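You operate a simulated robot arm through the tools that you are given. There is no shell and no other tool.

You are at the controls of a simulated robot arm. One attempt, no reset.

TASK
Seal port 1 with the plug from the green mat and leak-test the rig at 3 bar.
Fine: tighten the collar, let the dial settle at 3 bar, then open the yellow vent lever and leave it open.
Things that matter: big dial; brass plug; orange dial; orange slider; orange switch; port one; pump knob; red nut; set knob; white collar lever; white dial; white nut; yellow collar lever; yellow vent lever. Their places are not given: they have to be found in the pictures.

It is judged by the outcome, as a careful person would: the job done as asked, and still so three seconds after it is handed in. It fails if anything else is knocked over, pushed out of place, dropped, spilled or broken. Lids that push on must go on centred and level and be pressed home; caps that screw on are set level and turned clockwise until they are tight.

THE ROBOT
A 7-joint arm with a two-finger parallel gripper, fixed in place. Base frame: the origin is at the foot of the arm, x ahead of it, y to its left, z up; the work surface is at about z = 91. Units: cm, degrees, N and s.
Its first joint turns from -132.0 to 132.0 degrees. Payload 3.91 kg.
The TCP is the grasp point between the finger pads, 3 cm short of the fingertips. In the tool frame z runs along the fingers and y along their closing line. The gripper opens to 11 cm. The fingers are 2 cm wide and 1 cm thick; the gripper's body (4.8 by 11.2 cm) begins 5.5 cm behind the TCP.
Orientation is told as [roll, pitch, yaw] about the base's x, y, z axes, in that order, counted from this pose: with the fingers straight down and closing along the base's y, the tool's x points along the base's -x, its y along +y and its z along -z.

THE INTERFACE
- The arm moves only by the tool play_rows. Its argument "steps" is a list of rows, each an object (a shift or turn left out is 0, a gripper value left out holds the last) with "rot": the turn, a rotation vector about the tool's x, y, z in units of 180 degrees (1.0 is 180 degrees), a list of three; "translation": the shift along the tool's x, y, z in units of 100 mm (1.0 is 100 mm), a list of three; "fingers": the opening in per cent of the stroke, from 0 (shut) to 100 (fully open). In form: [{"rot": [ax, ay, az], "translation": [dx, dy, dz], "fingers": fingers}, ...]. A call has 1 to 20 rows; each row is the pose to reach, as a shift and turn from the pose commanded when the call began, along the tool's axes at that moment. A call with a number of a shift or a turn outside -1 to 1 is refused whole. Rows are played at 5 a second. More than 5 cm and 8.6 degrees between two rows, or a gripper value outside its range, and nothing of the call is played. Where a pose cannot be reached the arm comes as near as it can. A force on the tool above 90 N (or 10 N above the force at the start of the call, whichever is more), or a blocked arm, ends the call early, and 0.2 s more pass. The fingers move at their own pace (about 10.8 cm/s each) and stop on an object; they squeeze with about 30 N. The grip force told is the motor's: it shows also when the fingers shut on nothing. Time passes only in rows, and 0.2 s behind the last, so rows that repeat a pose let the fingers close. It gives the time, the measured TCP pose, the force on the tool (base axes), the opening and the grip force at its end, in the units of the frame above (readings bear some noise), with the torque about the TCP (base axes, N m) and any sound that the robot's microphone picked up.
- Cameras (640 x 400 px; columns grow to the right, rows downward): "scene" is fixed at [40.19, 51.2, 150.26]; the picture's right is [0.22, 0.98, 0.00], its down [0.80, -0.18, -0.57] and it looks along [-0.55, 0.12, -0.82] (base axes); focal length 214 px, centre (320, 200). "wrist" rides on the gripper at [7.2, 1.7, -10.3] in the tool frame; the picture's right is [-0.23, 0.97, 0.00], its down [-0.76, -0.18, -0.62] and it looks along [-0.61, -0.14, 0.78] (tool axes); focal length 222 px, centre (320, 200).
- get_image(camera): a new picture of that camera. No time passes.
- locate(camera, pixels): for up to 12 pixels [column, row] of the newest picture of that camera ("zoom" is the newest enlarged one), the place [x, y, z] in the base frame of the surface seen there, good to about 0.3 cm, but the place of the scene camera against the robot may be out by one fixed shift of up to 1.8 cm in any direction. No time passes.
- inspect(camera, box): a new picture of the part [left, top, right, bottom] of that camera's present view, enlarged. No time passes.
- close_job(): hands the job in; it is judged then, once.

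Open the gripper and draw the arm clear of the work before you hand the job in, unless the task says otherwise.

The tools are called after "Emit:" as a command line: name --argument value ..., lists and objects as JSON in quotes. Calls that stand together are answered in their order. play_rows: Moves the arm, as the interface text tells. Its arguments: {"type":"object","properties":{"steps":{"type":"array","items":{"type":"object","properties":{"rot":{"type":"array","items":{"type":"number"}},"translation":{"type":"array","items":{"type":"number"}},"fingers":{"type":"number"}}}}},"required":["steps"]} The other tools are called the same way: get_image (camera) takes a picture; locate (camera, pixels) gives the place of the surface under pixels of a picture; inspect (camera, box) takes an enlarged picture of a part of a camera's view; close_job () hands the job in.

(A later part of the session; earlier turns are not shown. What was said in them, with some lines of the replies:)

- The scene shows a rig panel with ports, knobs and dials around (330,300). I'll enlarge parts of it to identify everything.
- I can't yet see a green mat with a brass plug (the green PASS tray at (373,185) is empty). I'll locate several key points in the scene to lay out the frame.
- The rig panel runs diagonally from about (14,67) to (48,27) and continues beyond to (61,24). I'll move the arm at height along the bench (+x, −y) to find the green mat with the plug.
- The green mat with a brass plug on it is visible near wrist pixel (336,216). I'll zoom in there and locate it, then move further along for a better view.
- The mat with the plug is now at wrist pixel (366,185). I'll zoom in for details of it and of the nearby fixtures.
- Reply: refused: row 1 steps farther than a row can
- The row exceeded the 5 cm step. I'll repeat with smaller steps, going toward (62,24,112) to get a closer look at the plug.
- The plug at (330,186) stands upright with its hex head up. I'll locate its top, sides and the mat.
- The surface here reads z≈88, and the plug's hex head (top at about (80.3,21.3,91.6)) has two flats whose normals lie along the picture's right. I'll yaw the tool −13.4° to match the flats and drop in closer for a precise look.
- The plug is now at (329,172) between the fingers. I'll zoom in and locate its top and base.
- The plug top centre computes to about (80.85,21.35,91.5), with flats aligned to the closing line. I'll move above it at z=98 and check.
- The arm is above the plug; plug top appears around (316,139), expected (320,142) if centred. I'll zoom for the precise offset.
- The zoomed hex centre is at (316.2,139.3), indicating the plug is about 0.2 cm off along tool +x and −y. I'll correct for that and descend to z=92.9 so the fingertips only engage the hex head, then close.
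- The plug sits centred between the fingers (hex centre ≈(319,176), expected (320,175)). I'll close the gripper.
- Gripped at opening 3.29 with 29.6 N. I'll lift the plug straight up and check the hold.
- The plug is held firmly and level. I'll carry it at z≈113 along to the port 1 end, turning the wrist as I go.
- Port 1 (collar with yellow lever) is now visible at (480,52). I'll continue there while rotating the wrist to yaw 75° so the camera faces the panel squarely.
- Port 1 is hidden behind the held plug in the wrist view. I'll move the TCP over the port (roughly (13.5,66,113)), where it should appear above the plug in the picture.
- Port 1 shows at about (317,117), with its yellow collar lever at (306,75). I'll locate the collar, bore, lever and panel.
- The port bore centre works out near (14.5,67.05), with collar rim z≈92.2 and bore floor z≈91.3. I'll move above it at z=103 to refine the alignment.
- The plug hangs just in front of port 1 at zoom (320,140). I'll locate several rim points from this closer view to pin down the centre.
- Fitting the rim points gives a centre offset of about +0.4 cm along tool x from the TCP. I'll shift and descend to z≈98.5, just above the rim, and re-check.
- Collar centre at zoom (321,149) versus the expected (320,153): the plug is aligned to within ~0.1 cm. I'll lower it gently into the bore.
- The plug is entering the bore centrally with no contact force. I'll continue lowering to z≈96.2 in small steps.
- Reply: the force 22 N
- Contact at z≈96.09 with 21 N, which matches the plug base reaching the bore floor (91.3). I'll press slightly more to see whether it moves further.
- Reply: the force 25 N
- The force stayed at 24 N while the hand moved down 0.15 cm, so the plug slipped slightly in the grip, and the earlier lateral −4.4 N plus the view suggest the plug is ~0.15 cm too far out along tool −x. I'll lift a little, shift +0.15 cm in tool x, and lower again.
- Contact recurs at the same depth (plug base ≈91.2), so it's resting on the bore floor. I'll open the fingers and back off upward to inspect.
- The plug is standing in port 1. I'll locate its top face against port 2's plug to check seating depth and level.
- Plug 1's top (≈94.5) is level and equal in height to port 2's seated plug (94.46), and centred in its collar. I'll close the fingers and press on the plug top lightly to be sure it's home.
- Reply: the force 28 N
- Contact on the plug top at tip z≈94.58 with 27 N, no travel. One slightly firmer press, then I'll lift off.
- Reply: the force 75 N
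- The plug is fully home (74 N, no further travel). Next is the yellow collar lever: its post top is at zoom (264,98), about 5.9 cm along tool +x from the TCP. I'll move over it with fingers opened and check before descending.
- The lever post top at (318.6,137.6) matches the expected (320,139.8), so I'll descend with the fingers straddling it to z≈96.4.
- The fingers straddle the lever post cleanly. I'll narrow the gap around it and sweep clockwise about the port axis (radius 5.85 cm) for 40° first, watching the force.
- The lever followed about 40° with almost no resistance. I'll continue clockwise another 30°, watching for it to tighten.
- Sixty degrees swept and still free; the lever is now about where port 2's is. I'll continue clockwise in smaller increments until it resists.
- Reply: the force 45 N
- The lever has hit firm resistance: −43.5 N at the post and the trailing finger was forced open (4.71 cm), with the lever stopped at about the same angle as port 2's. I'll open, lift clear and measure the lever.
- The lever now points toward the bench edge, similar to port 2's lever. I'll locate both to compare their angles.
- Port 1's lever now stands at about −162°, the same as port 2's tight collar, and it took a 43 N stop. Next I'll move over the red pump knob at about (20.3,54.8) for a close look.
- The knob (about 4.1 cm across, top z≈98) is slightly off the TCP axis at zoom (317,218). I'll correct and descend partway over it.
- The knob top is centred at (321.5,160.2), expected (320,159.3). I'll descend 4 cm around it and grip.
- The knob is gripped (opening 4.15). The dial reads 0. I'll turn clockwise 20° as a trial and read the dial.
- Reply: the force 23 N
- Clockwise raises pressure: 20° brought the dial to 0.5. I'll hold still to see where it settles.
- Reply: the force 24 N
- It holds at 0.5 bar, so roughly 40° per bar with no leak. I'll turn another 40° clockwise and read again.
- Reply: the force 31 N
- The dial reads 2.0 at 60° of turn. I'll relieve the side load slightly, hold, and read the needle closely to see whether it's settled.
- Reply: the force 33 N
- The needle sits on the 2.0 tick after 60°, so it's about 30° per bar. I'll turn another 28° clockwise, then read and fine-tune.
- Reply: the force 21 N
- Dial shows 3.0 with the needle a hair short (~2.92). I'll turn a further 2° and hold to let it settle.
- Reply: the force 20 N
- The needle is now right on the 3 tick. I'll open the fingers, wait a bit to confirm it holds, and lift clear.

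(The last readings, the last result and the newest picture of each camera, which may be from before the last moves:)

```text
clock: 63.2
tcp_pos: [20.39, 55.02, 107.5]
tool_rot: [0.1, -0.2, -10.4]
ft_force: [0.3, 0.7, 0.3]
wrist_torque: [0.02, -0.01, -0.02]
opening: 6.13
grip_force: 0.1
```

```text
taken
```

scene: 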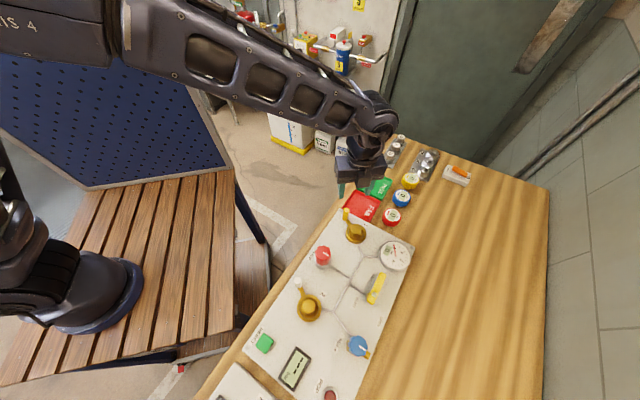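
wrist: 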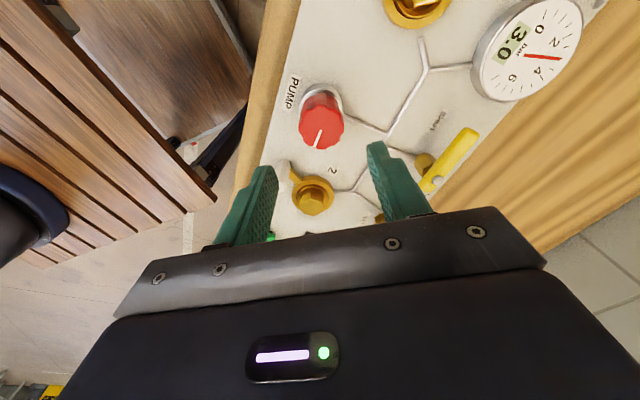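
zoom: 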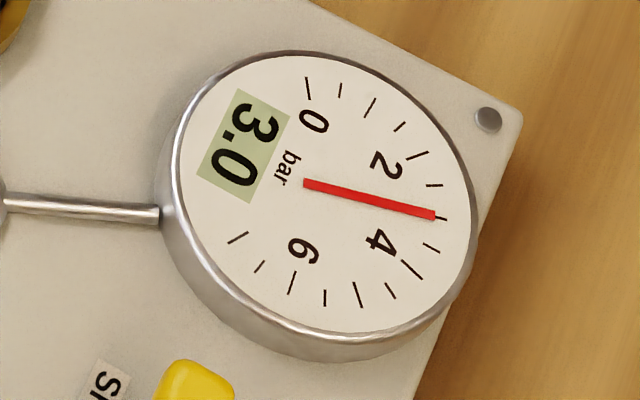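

Pressure holds steady at 3.0 bar with the knob released. Now I'll look closely at the vent lever and its SHUT/OPEN labels.

Emit:
get_image --camera "scene"

Emit:
inspect --camera "scene" --box '[336, 260, 416, 340]'

Emit:
locate --camera "scene" --pixels '[[381, 275], [376, 288], [374, 294], [371, 301], [362, 297], [382, 316], [370, 277], [356, 304], [390, 300], [360, 320]]'

```text
taken
```

scene: 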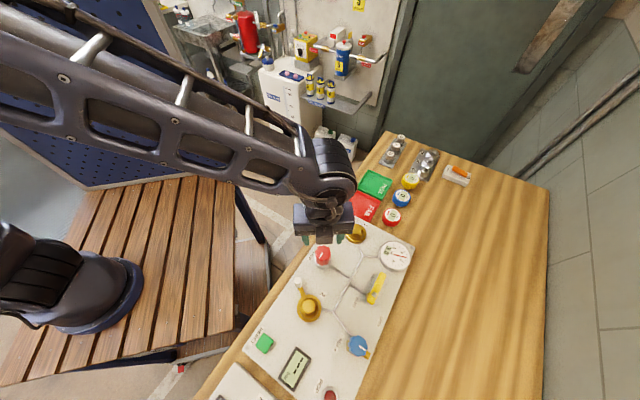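

```text
5.00 times, centred on (376, 300) of scene
```

zoom: 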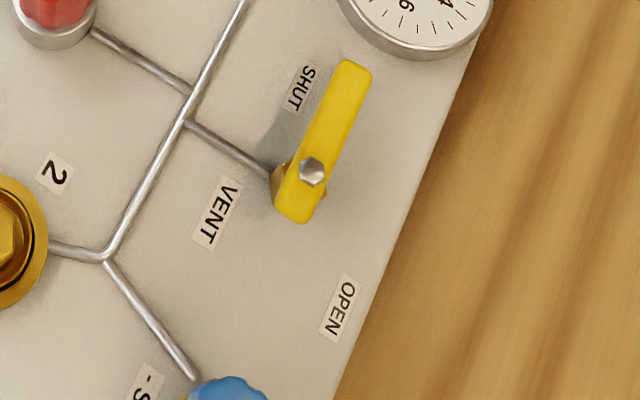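

```text
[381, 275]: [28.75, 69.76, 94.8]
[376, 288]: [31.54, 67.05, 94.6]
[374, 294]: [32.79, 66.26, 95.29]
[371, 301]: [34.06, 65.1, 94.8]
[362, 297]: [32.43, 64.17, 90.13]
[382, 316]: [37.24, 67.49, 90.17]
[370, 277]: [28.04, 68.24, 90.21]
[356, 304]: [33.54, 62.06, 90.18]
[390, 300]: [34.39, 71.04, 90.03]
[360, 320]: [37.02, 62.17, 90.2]
```

The lever is at SHUT (parallel to the panel edge); OPEN lies 90° clockwise, pointing outward over the panel edge at label (382,316). I'll move above the vent area with yaw 44° for a close wrist view.

Emit:
play_rows --steps '[{"translation": [-0.109, 0.121, 0], "rot": [0, 0, -0.0431], "fingers": 20}, {"translation": [-0.217, 0.243, 0], "rot": [0, 0, -0.0862], "fingers": 0}, {"translation": [-0.326, 0.364, 0], "rot": [0, 0, -0.1293]}, {"translation": [-0.434, 0.486, 0], "rot": [0, 0, -0.1724]}, {"translation": [-0.543, 0.607, 0], "rot": [0, 0, -0.2155]}, {"translation": [-0.651, 0.729, 0], "rot": [0, 0, -0.2586]}, {"translation": [-0.76, 0.85, 0], "rot": [0, 0, -0.3017]}, {"translation": [-0.76, 0.85, 0], "rot": [0, 0, -0.3017]}]'

Emit:
get_image --camera "wrist"

Emit:
inspect --camera "wrist" --box '[200, 30, 440, 190]'

```text
clock: 65.0
tcp_pos: [29.49, 62.26, 107.38]
tool_rot: [0.0, -0.2, 44.1]
ft_force: [-0.3, 0.2, 0.1]
wrist_torque: [-0.01, 0.02, -0.01]
opening: 0.0
grip_force: 30.3
```

```text
taken
```

wrist: 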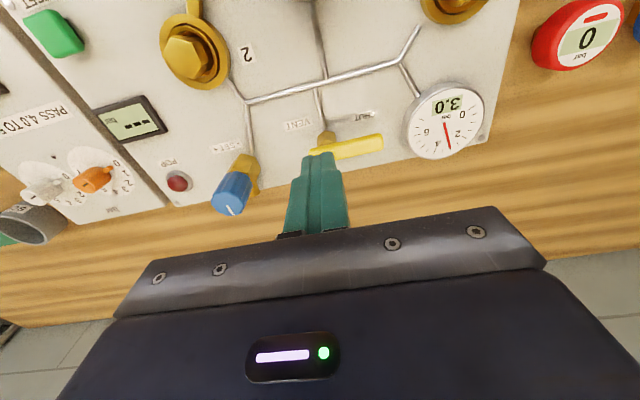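

```text
2.50 times, centred on (320, 110) of wrist
```

zoom: 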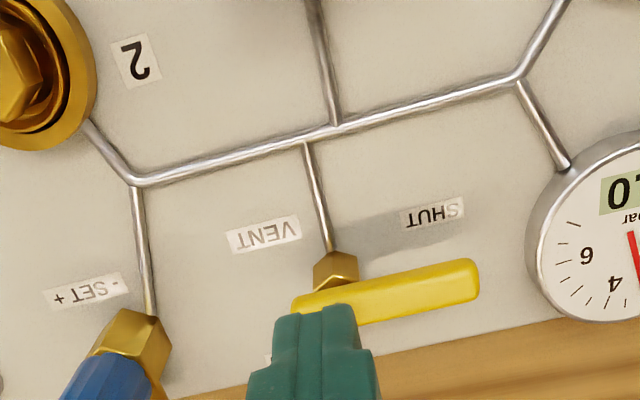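

The handle spans px (310,152)–(382,142), partially hidden by the fingers. I'll locate the visible handle points and shift along to see the pivot.

Emit:
locate --camera "wrist" --pixels '[[380, 138], [380, 146], [360, 141], [345, 142], [340, 148], [314, 150], [326, 139], [362, 115], [355, 155]]'

Emit:
play_rows --steps '[{"translation": [-0.2, -0.25, -0.2]}, {"translation": [-0.4, -0.5, -0.4]}, {"translation": [-0.4, -0.5, -0.4]}]'

Emit:
get_image --camera "wrist"

Emit:
inspect --camera "wrist" --box '[280, 20, 480, 170]'

```text
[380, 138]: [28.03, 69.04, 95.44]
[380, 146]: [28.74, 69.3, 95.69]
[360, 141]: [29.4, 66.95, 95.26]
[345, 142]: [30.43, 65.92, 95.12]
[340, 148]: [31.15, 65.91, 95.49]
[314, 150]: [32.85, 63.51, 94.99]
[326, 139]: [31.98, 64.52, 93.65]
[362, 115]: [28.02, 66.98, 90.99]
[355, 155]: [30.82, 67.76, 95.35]
```

```text
clock: 65.8
tcp_pos: [35.74, 61.29, 111.71]
tool_rot: [0.0, -0.2, 44.0]
ft_force: [-1.1, -0.2, 0.6]
wrist_torque: [-0.02, -0.01, 0.02]
opening: 0.0
grip_force: 30.0
```

```text
taken
```

wrist: 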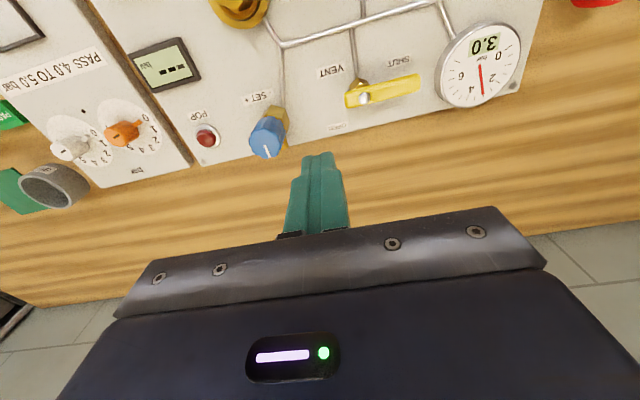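

```text
2.67 times, centred on (380, 95) of wrist
```

zoom: 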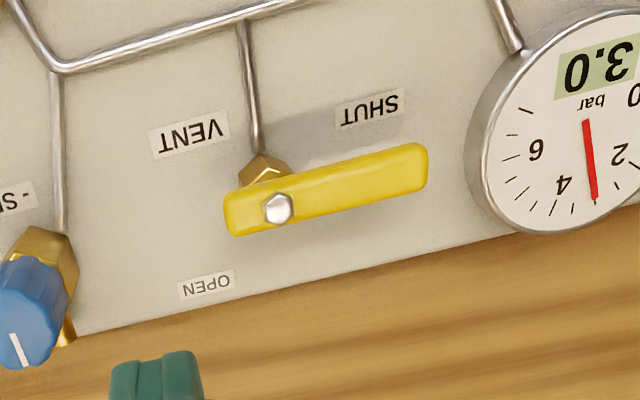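

Now the pivot bolt is visible at px (364.6,98), the handle tip at (416,82), and OPEN label at (333,127). I'll locate these to plan a clockwise push from the SHUT-label side.

Emit:
locate --camera "wrist" --pixels '[[364, 97], [373, 97], [395, 88], [413, 78], [415, 87], [415, 91], [348, 97], [405, 74], [362, 84], [378, 60], [333, 127], [385, 95]]'

Emit:
inspect --camera "wrist" --box '[330, 50, 430, 130]'

```text
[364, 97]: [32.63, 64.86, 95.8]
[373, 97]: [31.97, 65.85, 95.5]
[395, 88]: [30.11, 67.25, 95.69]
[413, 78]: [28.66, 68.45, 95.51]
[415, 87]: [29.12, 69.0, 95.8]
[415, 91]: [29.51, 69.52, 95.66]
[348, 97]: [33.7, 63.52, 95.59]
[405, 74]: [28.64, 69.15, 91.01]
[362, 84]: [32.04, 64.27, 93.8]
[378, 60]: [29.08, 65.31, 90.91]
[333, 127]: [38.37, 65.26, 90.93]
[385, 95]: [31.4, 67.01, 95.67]
```

```text
5.00 times, centred on (380, 90) of wrist
```

zoom: 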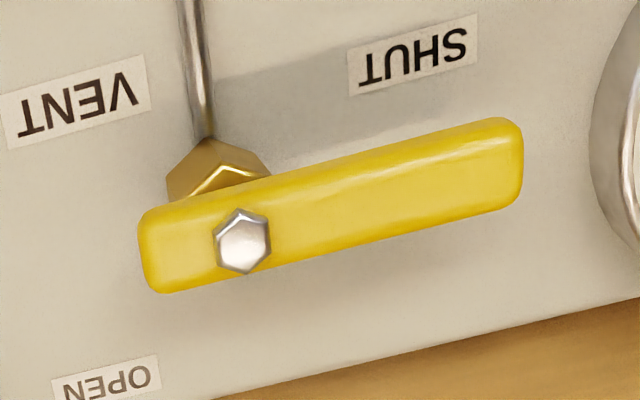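

Handle pivot ≈(32.6,65.0), tip ≈(28.9,69.0), top z≈95.6. I'll place the closed fingers on the SHUT-label side of the handle, first at height to verify.

Emit:
play_rows --steps '[{"translation": [0.08, 0.29, 0.2]}, {"translation": [0.16, 0.58, 0.4]}, {"translation": [0.24, 0.87, 0.6]}, {"translation": [0.24, 0.87, 0.8]}, {"translation": [0.24, 0.87, 0.8]}]'

Emit:
get_image --camera "wrist"

Emit:
inspect --camera "wrist" --box '[230, 80, 410, 210]'

Emit:
inspect --camera "scene" --box '[320, 240, 416, 320]'

```text
clock: 67.0
tcp_pos: [28.04, 65.88, 103.6]
tool_rot: [-0.1, -0.3, 43.9]
ft_force: [-0.6, 0.0, -1.5]
wrist_torque: [0.02, 0.03, -0.01]
opening: 0.0
grip_force: 30.0
```

```text
taken
```

wrist: 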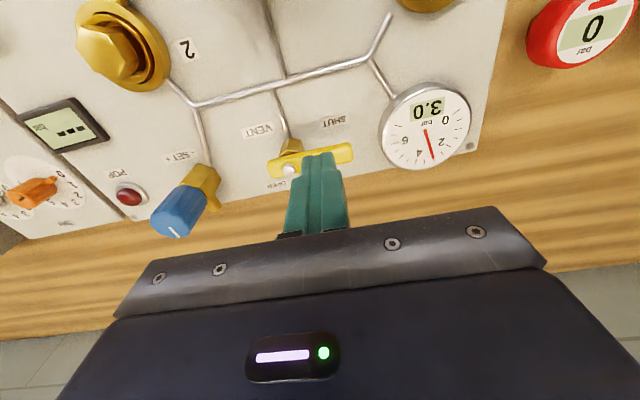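

```text
3.08 times, centred on (320, 145) of wrist
```

zoom: 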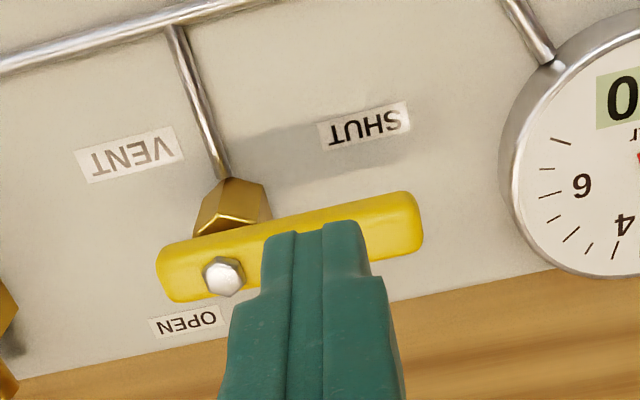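

```text
5.00 times, centred on (368, 280) of scene
```

zoom: 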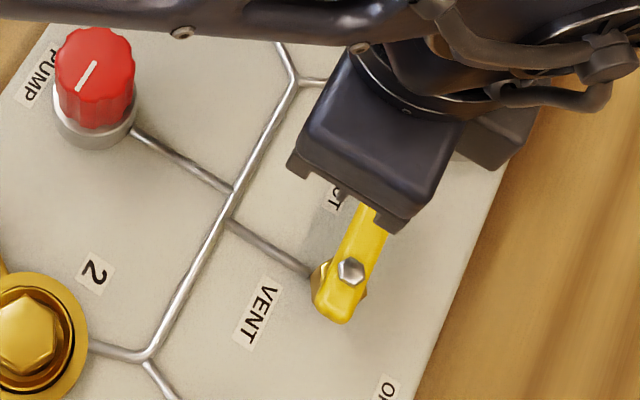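

Computed pivot offset in tool frame is (−2.62,−3.66), so the fingers will clear the handle by about 0.7 cm on the SHUT side. I'll descend to z≈96.2.

Emit:
play_rows --steps '[{"translation": [0, 0, 0.2]}, {"translation": [0, 0, 0.4]}, {"translation": [0, 0, 0.6]}, {"translation": [0, 0, 0.74]}, {"translation": [0, 0, 0.74]}]'

Emit:
get_image --camera "wrist"

Emit:
inspect --camera "wrist" --box '[230, 80, 410, 210]'

```text
clock: 68.2
tcp_pos: [28.09, 65.94, 96.21]
tool_rot: [0.0, -0.2, 44.0]
ft_force: [0.5, -0.1, 0.1]
wrist_torque: [-0.02, -0.02, 0.0]
opening: 0.01
grip_force: 30.0
```

```text
taken
```

wrist: 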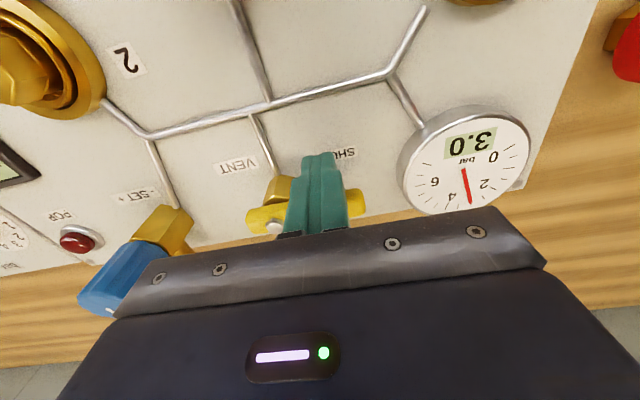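

```text
3.08 times, centred on (320, 145) of wrist
```

zoom: 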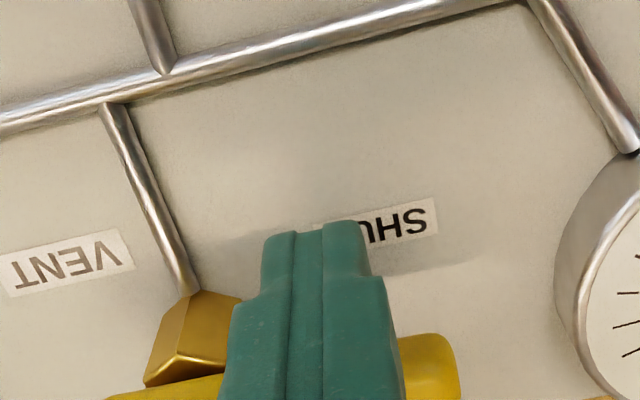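

The dial still reads 3.0 and the fingers stand behind the handle. I'll push clockwise about the pivot through the first ~22° and check that it moves freely.

Emit:
play_rows --steps '[{"translation": [-0.036, 0, 0]}, {"translation": [-0.072, 0, 0]}, {"translation": [-0.121, 0.022, 0]}, {"translation": [-0.173, 0.037, 0]}, {"translation": [-0.227, 0.045, 0]}, {"translation": [-0.227, 0.045, 0]}]'

Emit:
get_image --camera "wrist"

Emit:
inspect --camera "scene" --box '[320, 240, 416, 320]'

```text
clock: 69.6
tcp_pos: [29.39, 67.79, 96.08]
tool_rot: [0.0, -0.2, 44.1]
ft_force: [-1.3, -0.8, -1.2]
wrist_torque: [0.0, 0.02, -0.01]
opening: 0.02
grip_force: 29.6
```

```text
taken
```

wrist: 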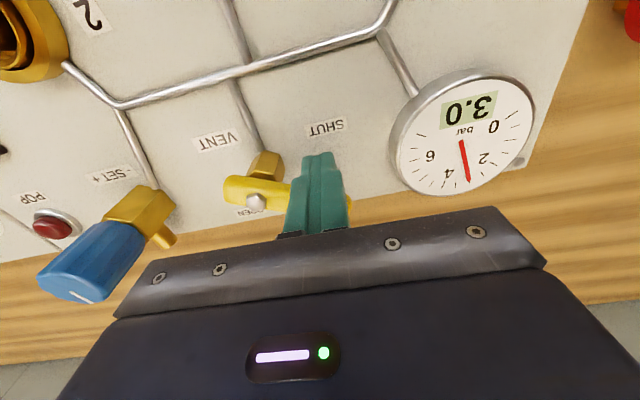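

```text
5.00 times, centred on (368, 280) of scene
```

zoom: 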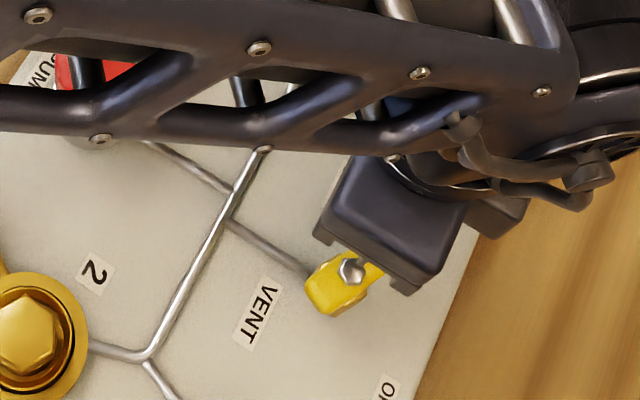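

The lever swings freely clockwise with negligible force. I'll continue along the arc to about 75°.

Emit:
play_rows --steps '[{"translation": [-0.0539, 0.0012, 0]}, {"translation": [-0.1075, -0.0047, 0]}, {"translation": [-0.1599, -0.0177, 0]}, {"translation": [-0.2101, -0.0373, 0]}, {"translation": [-0.2574, -0.0633, 0]}, {"translation": [-0.3008, -0.0952, 0]}, {"translation": [-0.3397, -0.1326, 0]}, {"translation": [-0.3397, -0.1326, 0]}]'

Emit:
get_image --camera "wrist"

Emit:
inspect --camera "wrist" --box '[180, 60, 420, 230]'

Emit:
inspect --camera "scene" --box '[320, 240, 416, 320]'

```text
clock: 71.4
tcp_pos: [32.77, 69.2, 96.17]
tool_rot: [0.0, -0.2, 43.9]
ft_force: [0.1, -0.9, -0.3]
wrist_torque: [0.02, 0.02, 0.01]
opening: 0.0
grip_force: 29.9
```

```text
taken
```

wrist: 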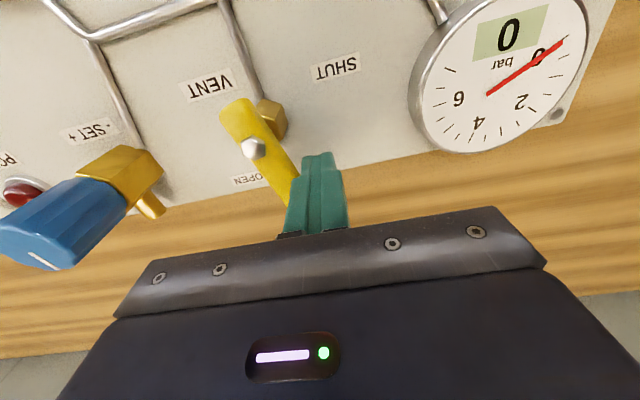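

```text
2.35 times, centred on (300, 145) of wrist
```

zoom: 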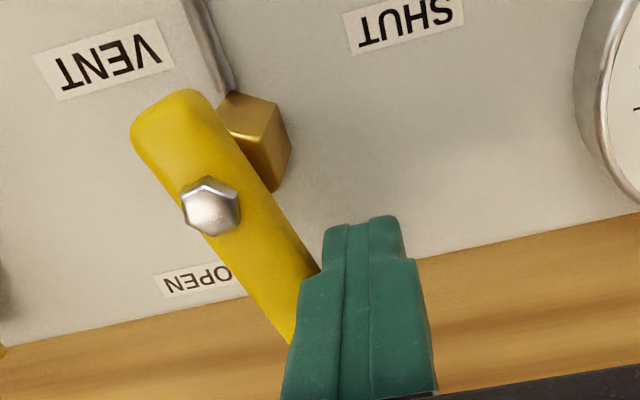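

```text
5.00 times, centred on (368, 280) of scene
```

zoom: 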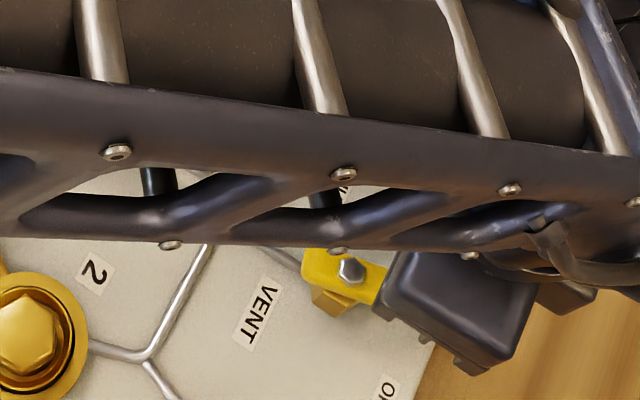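

The rig vented (dial reads 0). I'll finish the swing to fully open (≈90°), watching the force.

Emit:
play_rows --steps '[{"translation": [-0.017, -0.021, 0]}, {"translation": [-0.0338, -0.042, 0]}, {"translation": [-0.048, -0.065, 0]}, {"translation": [-0.0617, -0.0882, 0]}, {"translation": [-0.0617, -0.0882, 0]}]'

Emit:
get_image --camera "wrist"

Emit:
inspect --camera "wrist" --box '[180, 40, 420, 220]'

```text
clock: 72.6
tcp_pos: [33.86, 69.1, 96.09]
tool_rot: [-0.1, -0.2, 44.0]
ft_force: [-1.5, 0.4, 0.0]
wrist_torque: [-0.02, 0.01, -0.03]
opening: 0.01
grip_force: 29.9
```

```text
taken
```

wrist: 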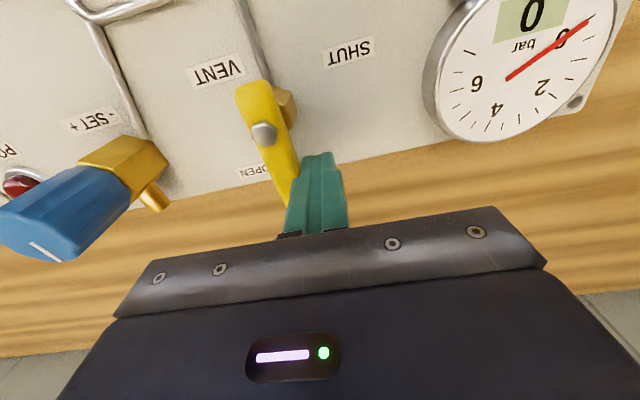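

```text
2.22 times, centred on (300, 130) of wrist
```

zoom: 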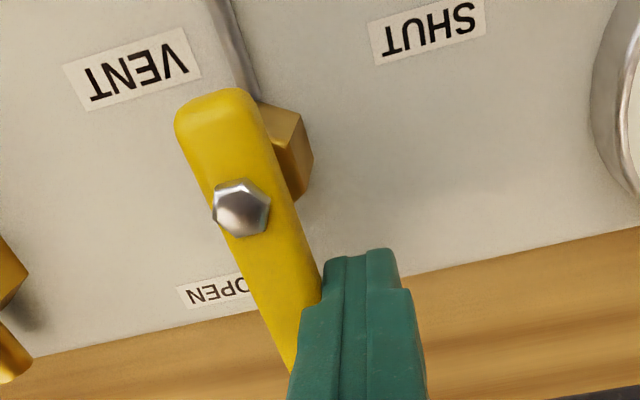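

Handle is nearly in line with its pipe and still free. I'll push a bit further to find the open stop.

Emit:
play_rows --steps '[{"translation": [-0.012, -0.025, 0]}, {"translation": [-0.0217, -0.0494, 0]}, {"translation": [-0.03, -0.075, 0]}, {"translation": [-0.0367, -0.101, 0]}, {"translation": [-0.0367, -0.101, 0]}]'

Emit:
get_image --camera "wrist"

Emit:
inspect --camera "wrist" --box '[180, 40, 420, 220]'

```text
clock: 73.8
tcp_pos: [34.02, 68.87, 96.08]
tool_rot: [0.2, -0.2, 44.4]
ft_force: [-58.4, 46.5, -9.8]
wrist_torque: [0.63, 0.74, -0.49]
opening: 0.02
grip_force: 30.2
```

```text
taken
```

wrist: 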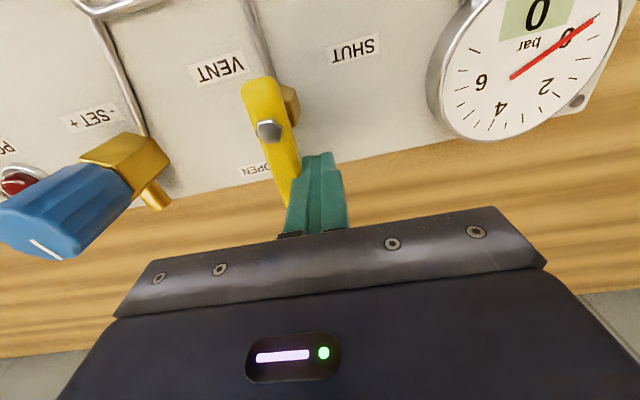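

```text
2.22 times, centred on (300, 130) of wrist
```

zoom: 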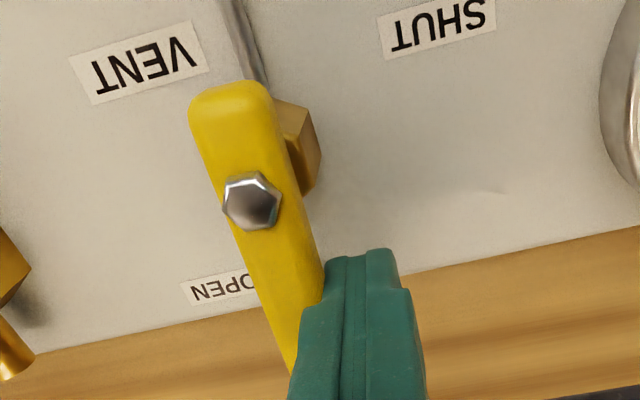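

The lever hit its open stop (75 N) in line with the pipe; dial at 0. I'll back off away from the handle, lift clear, and check everything.

Emit:
play_rows --steps '[{"translation": [0, 0.05, 0]}, {"translation": [0, 0.12, 0]}, {"translation": [0, 0.15, -0.15]}, {"translation": [0, 0.15, -0.5]}, {"translation": [0, 0.15, -0.9]}, {"translation": [0, 0.15, -1.0]}]'

Emit:
play_rows --steps '[{"translation": [0.3, 0, -0.3]}, {"translation": [0.6, 0, -0.6]}, {"translation": [0.9, 0, -0.8]}, {"translation": [1, 0, -0.8]}, {"translation": [1, 0, -0.8]}]'

Emit:
get_image --camera "wrist"

Emit:
get_image --camera "scene"

Emit:
inspect --camera "scene" --box '[280, 190, 430, 330]'

```text
clock: 75.2
tcp_pos: [33.7, 69.63, 106.28]
tool_rot: [0.0, -0.3, 44.0]
ft_force: [1.0, -0.3, -0.1]
wrist_torque: [0.0, 0.01, 0.0]
opening: 0.01
grip_force: 29.2
```

```text
clock: 76.4
tcp_pos: [26.38, 62.67, 114.1]
tool_rot: [0.0, -0.2, 44.0]
ft_force: [-0.2, -0.5, -0.3]
wrist_torque: [0.0, -0.01, 0.01]
opening: 0.0
grip_force: 29.8
```

```text
taken
```

wrist: 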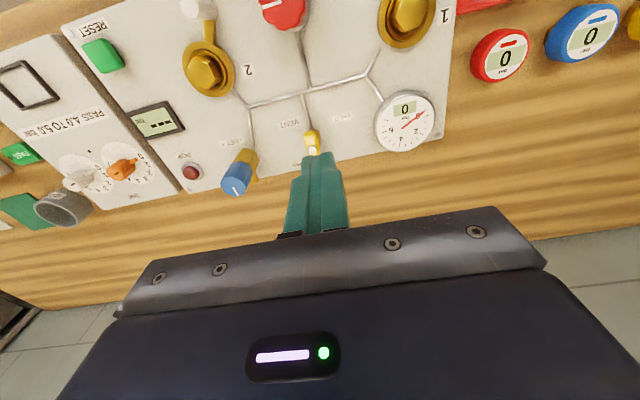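

```text
taken
```

scene: 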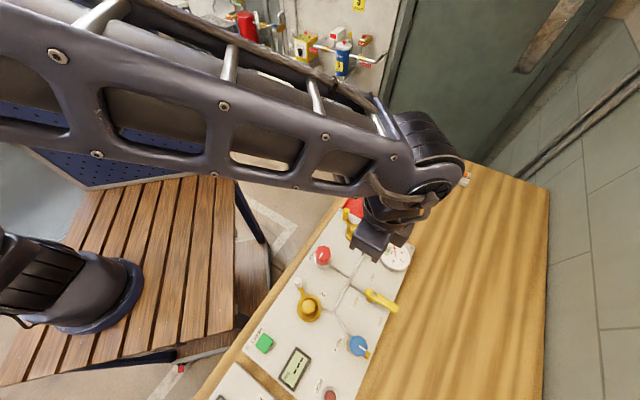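

```text
2.86 times, centred on (355, 260) of scene
```

zoom: 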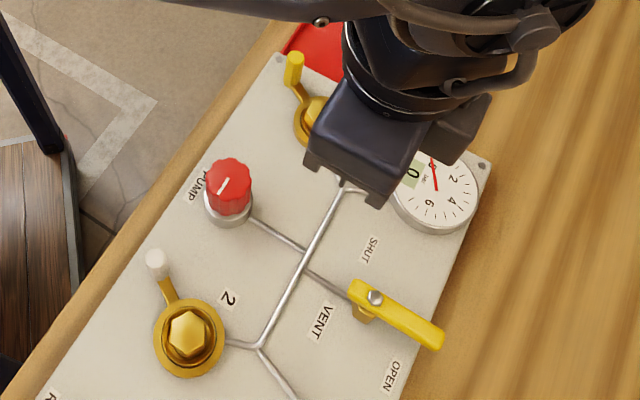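

The vent lever is open at the OPEN label and the dial reads 0. I'll draw the arm back and up, open the gripper, then check the final state.

Emit:
play_rows --steps '[{"translation": [0.25, 0, -0.25]}, {"translation": [0.5, 0, -0.5]}, {"translation": [0.75, 0, -0.75], "fingers": 50}, {"translation": [1, 0, -1], "fingers": 100}, {"translation": [1, 0, -1], "fingers": 100}]'

Emit:
play_rows --steps '[{"translation": [0.2, 0.3, 0], "fingers": 100}, {"translation": [0.3, 0.6, 0], "fingers": 100}, {"translation": [0.3, 0.9, 0], "fingers": 100}, {"translation": [0.3, 0.9, 0], "fingers": 100}]'

Emit:
get_image --camera "scene"

Emit:
inspect --camera "scene" --box '[280, 190, 430, 330]'

Emit:
get_image --camera "wrist"

```text
clock: 77.6
tcp_pos: [19.05, 55.66, 124.18]
tool_rot: [0.0, -0.1, 43.9]
ft_force: [0.5, 0.8, 0.1]
wrist_torque: [-0.01, -0.01, -0.02]
opening: 11.0
grip_force: 0.1
```

```text
clock: 78.6
tcp_pos: [10.81, 60.0, 124.1]
tool_rot: [0.0, -0.2, 43.9]
ft_force: [-0.3, -0.6, -1.3]
wrist_torque: [-0.01, 0.04, 0.02]
opening: 10.99
grip_force: 0.1
```

```text
taken
```

scene: 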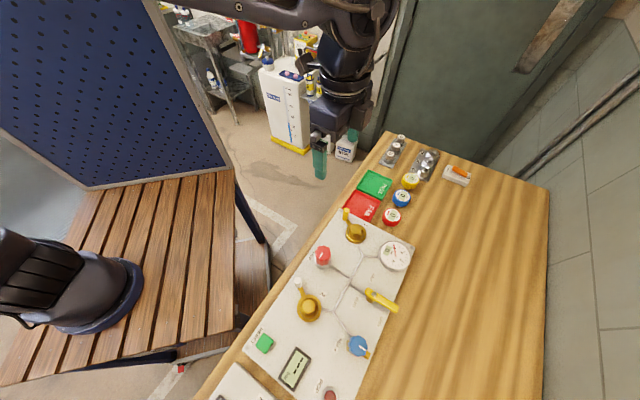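

```text
2.86 times, centred on (355, 260) of scene
```

zoom: 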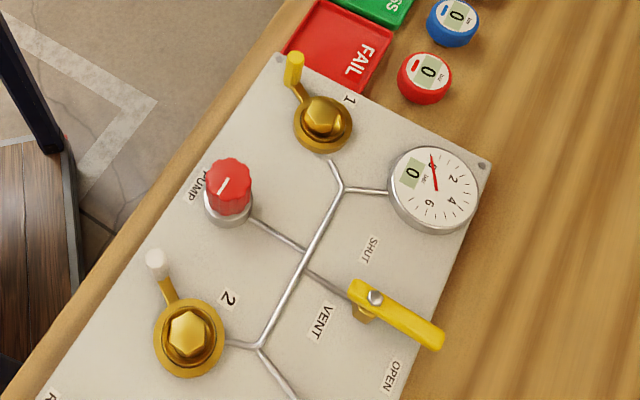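

```text
taken
```

wrist: 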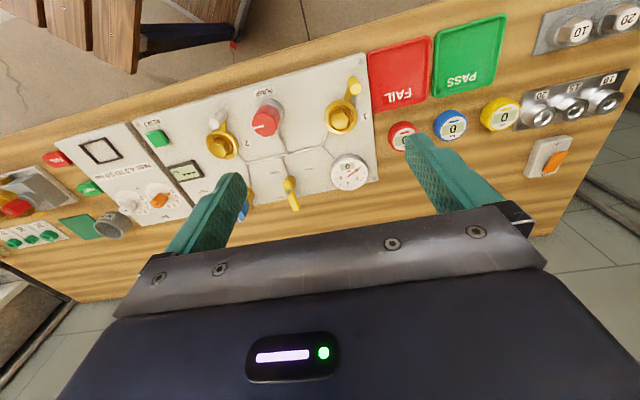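

Final check: the port 1 plug is seated with its collar lever tight (same angle as port 2's). The dial held 3.0 bar before venting and reads 0 now. The vent lever is left at OPEN, nothing else has moved, and the gripper is open and clear, so I'm handing the job in.

Emit:
close_job

```text
The job is handed in.
```

I sealed port 1 with the brass plug from the green mat, leak-tested the rig at 3 bar, and handed the job in. I haven't seen the verdict.

- **Plug:** it is centred and level. I pressed it down with 74 N and it didn't move. Its top is at the same height as the plug in port 2.
- **Collar:** I turned the yellow lever clockwise until it stopped hard, about 60° round. It now sits at the same angle as port 2's lever.
- **Pressure:** turning the pump knob clockwise brought the dial to 3.0 bar. It held steady at 3.0 for about 8 seconds with the knob released, with no sign of a leak.
- **Vent:** I swung the yellow vent lever clockwise to its open stop and left it there. The dial dropped to 0.

The gripper is open and the arm is clear of the work. In the final pictures nothing else looks moved or knocked over.
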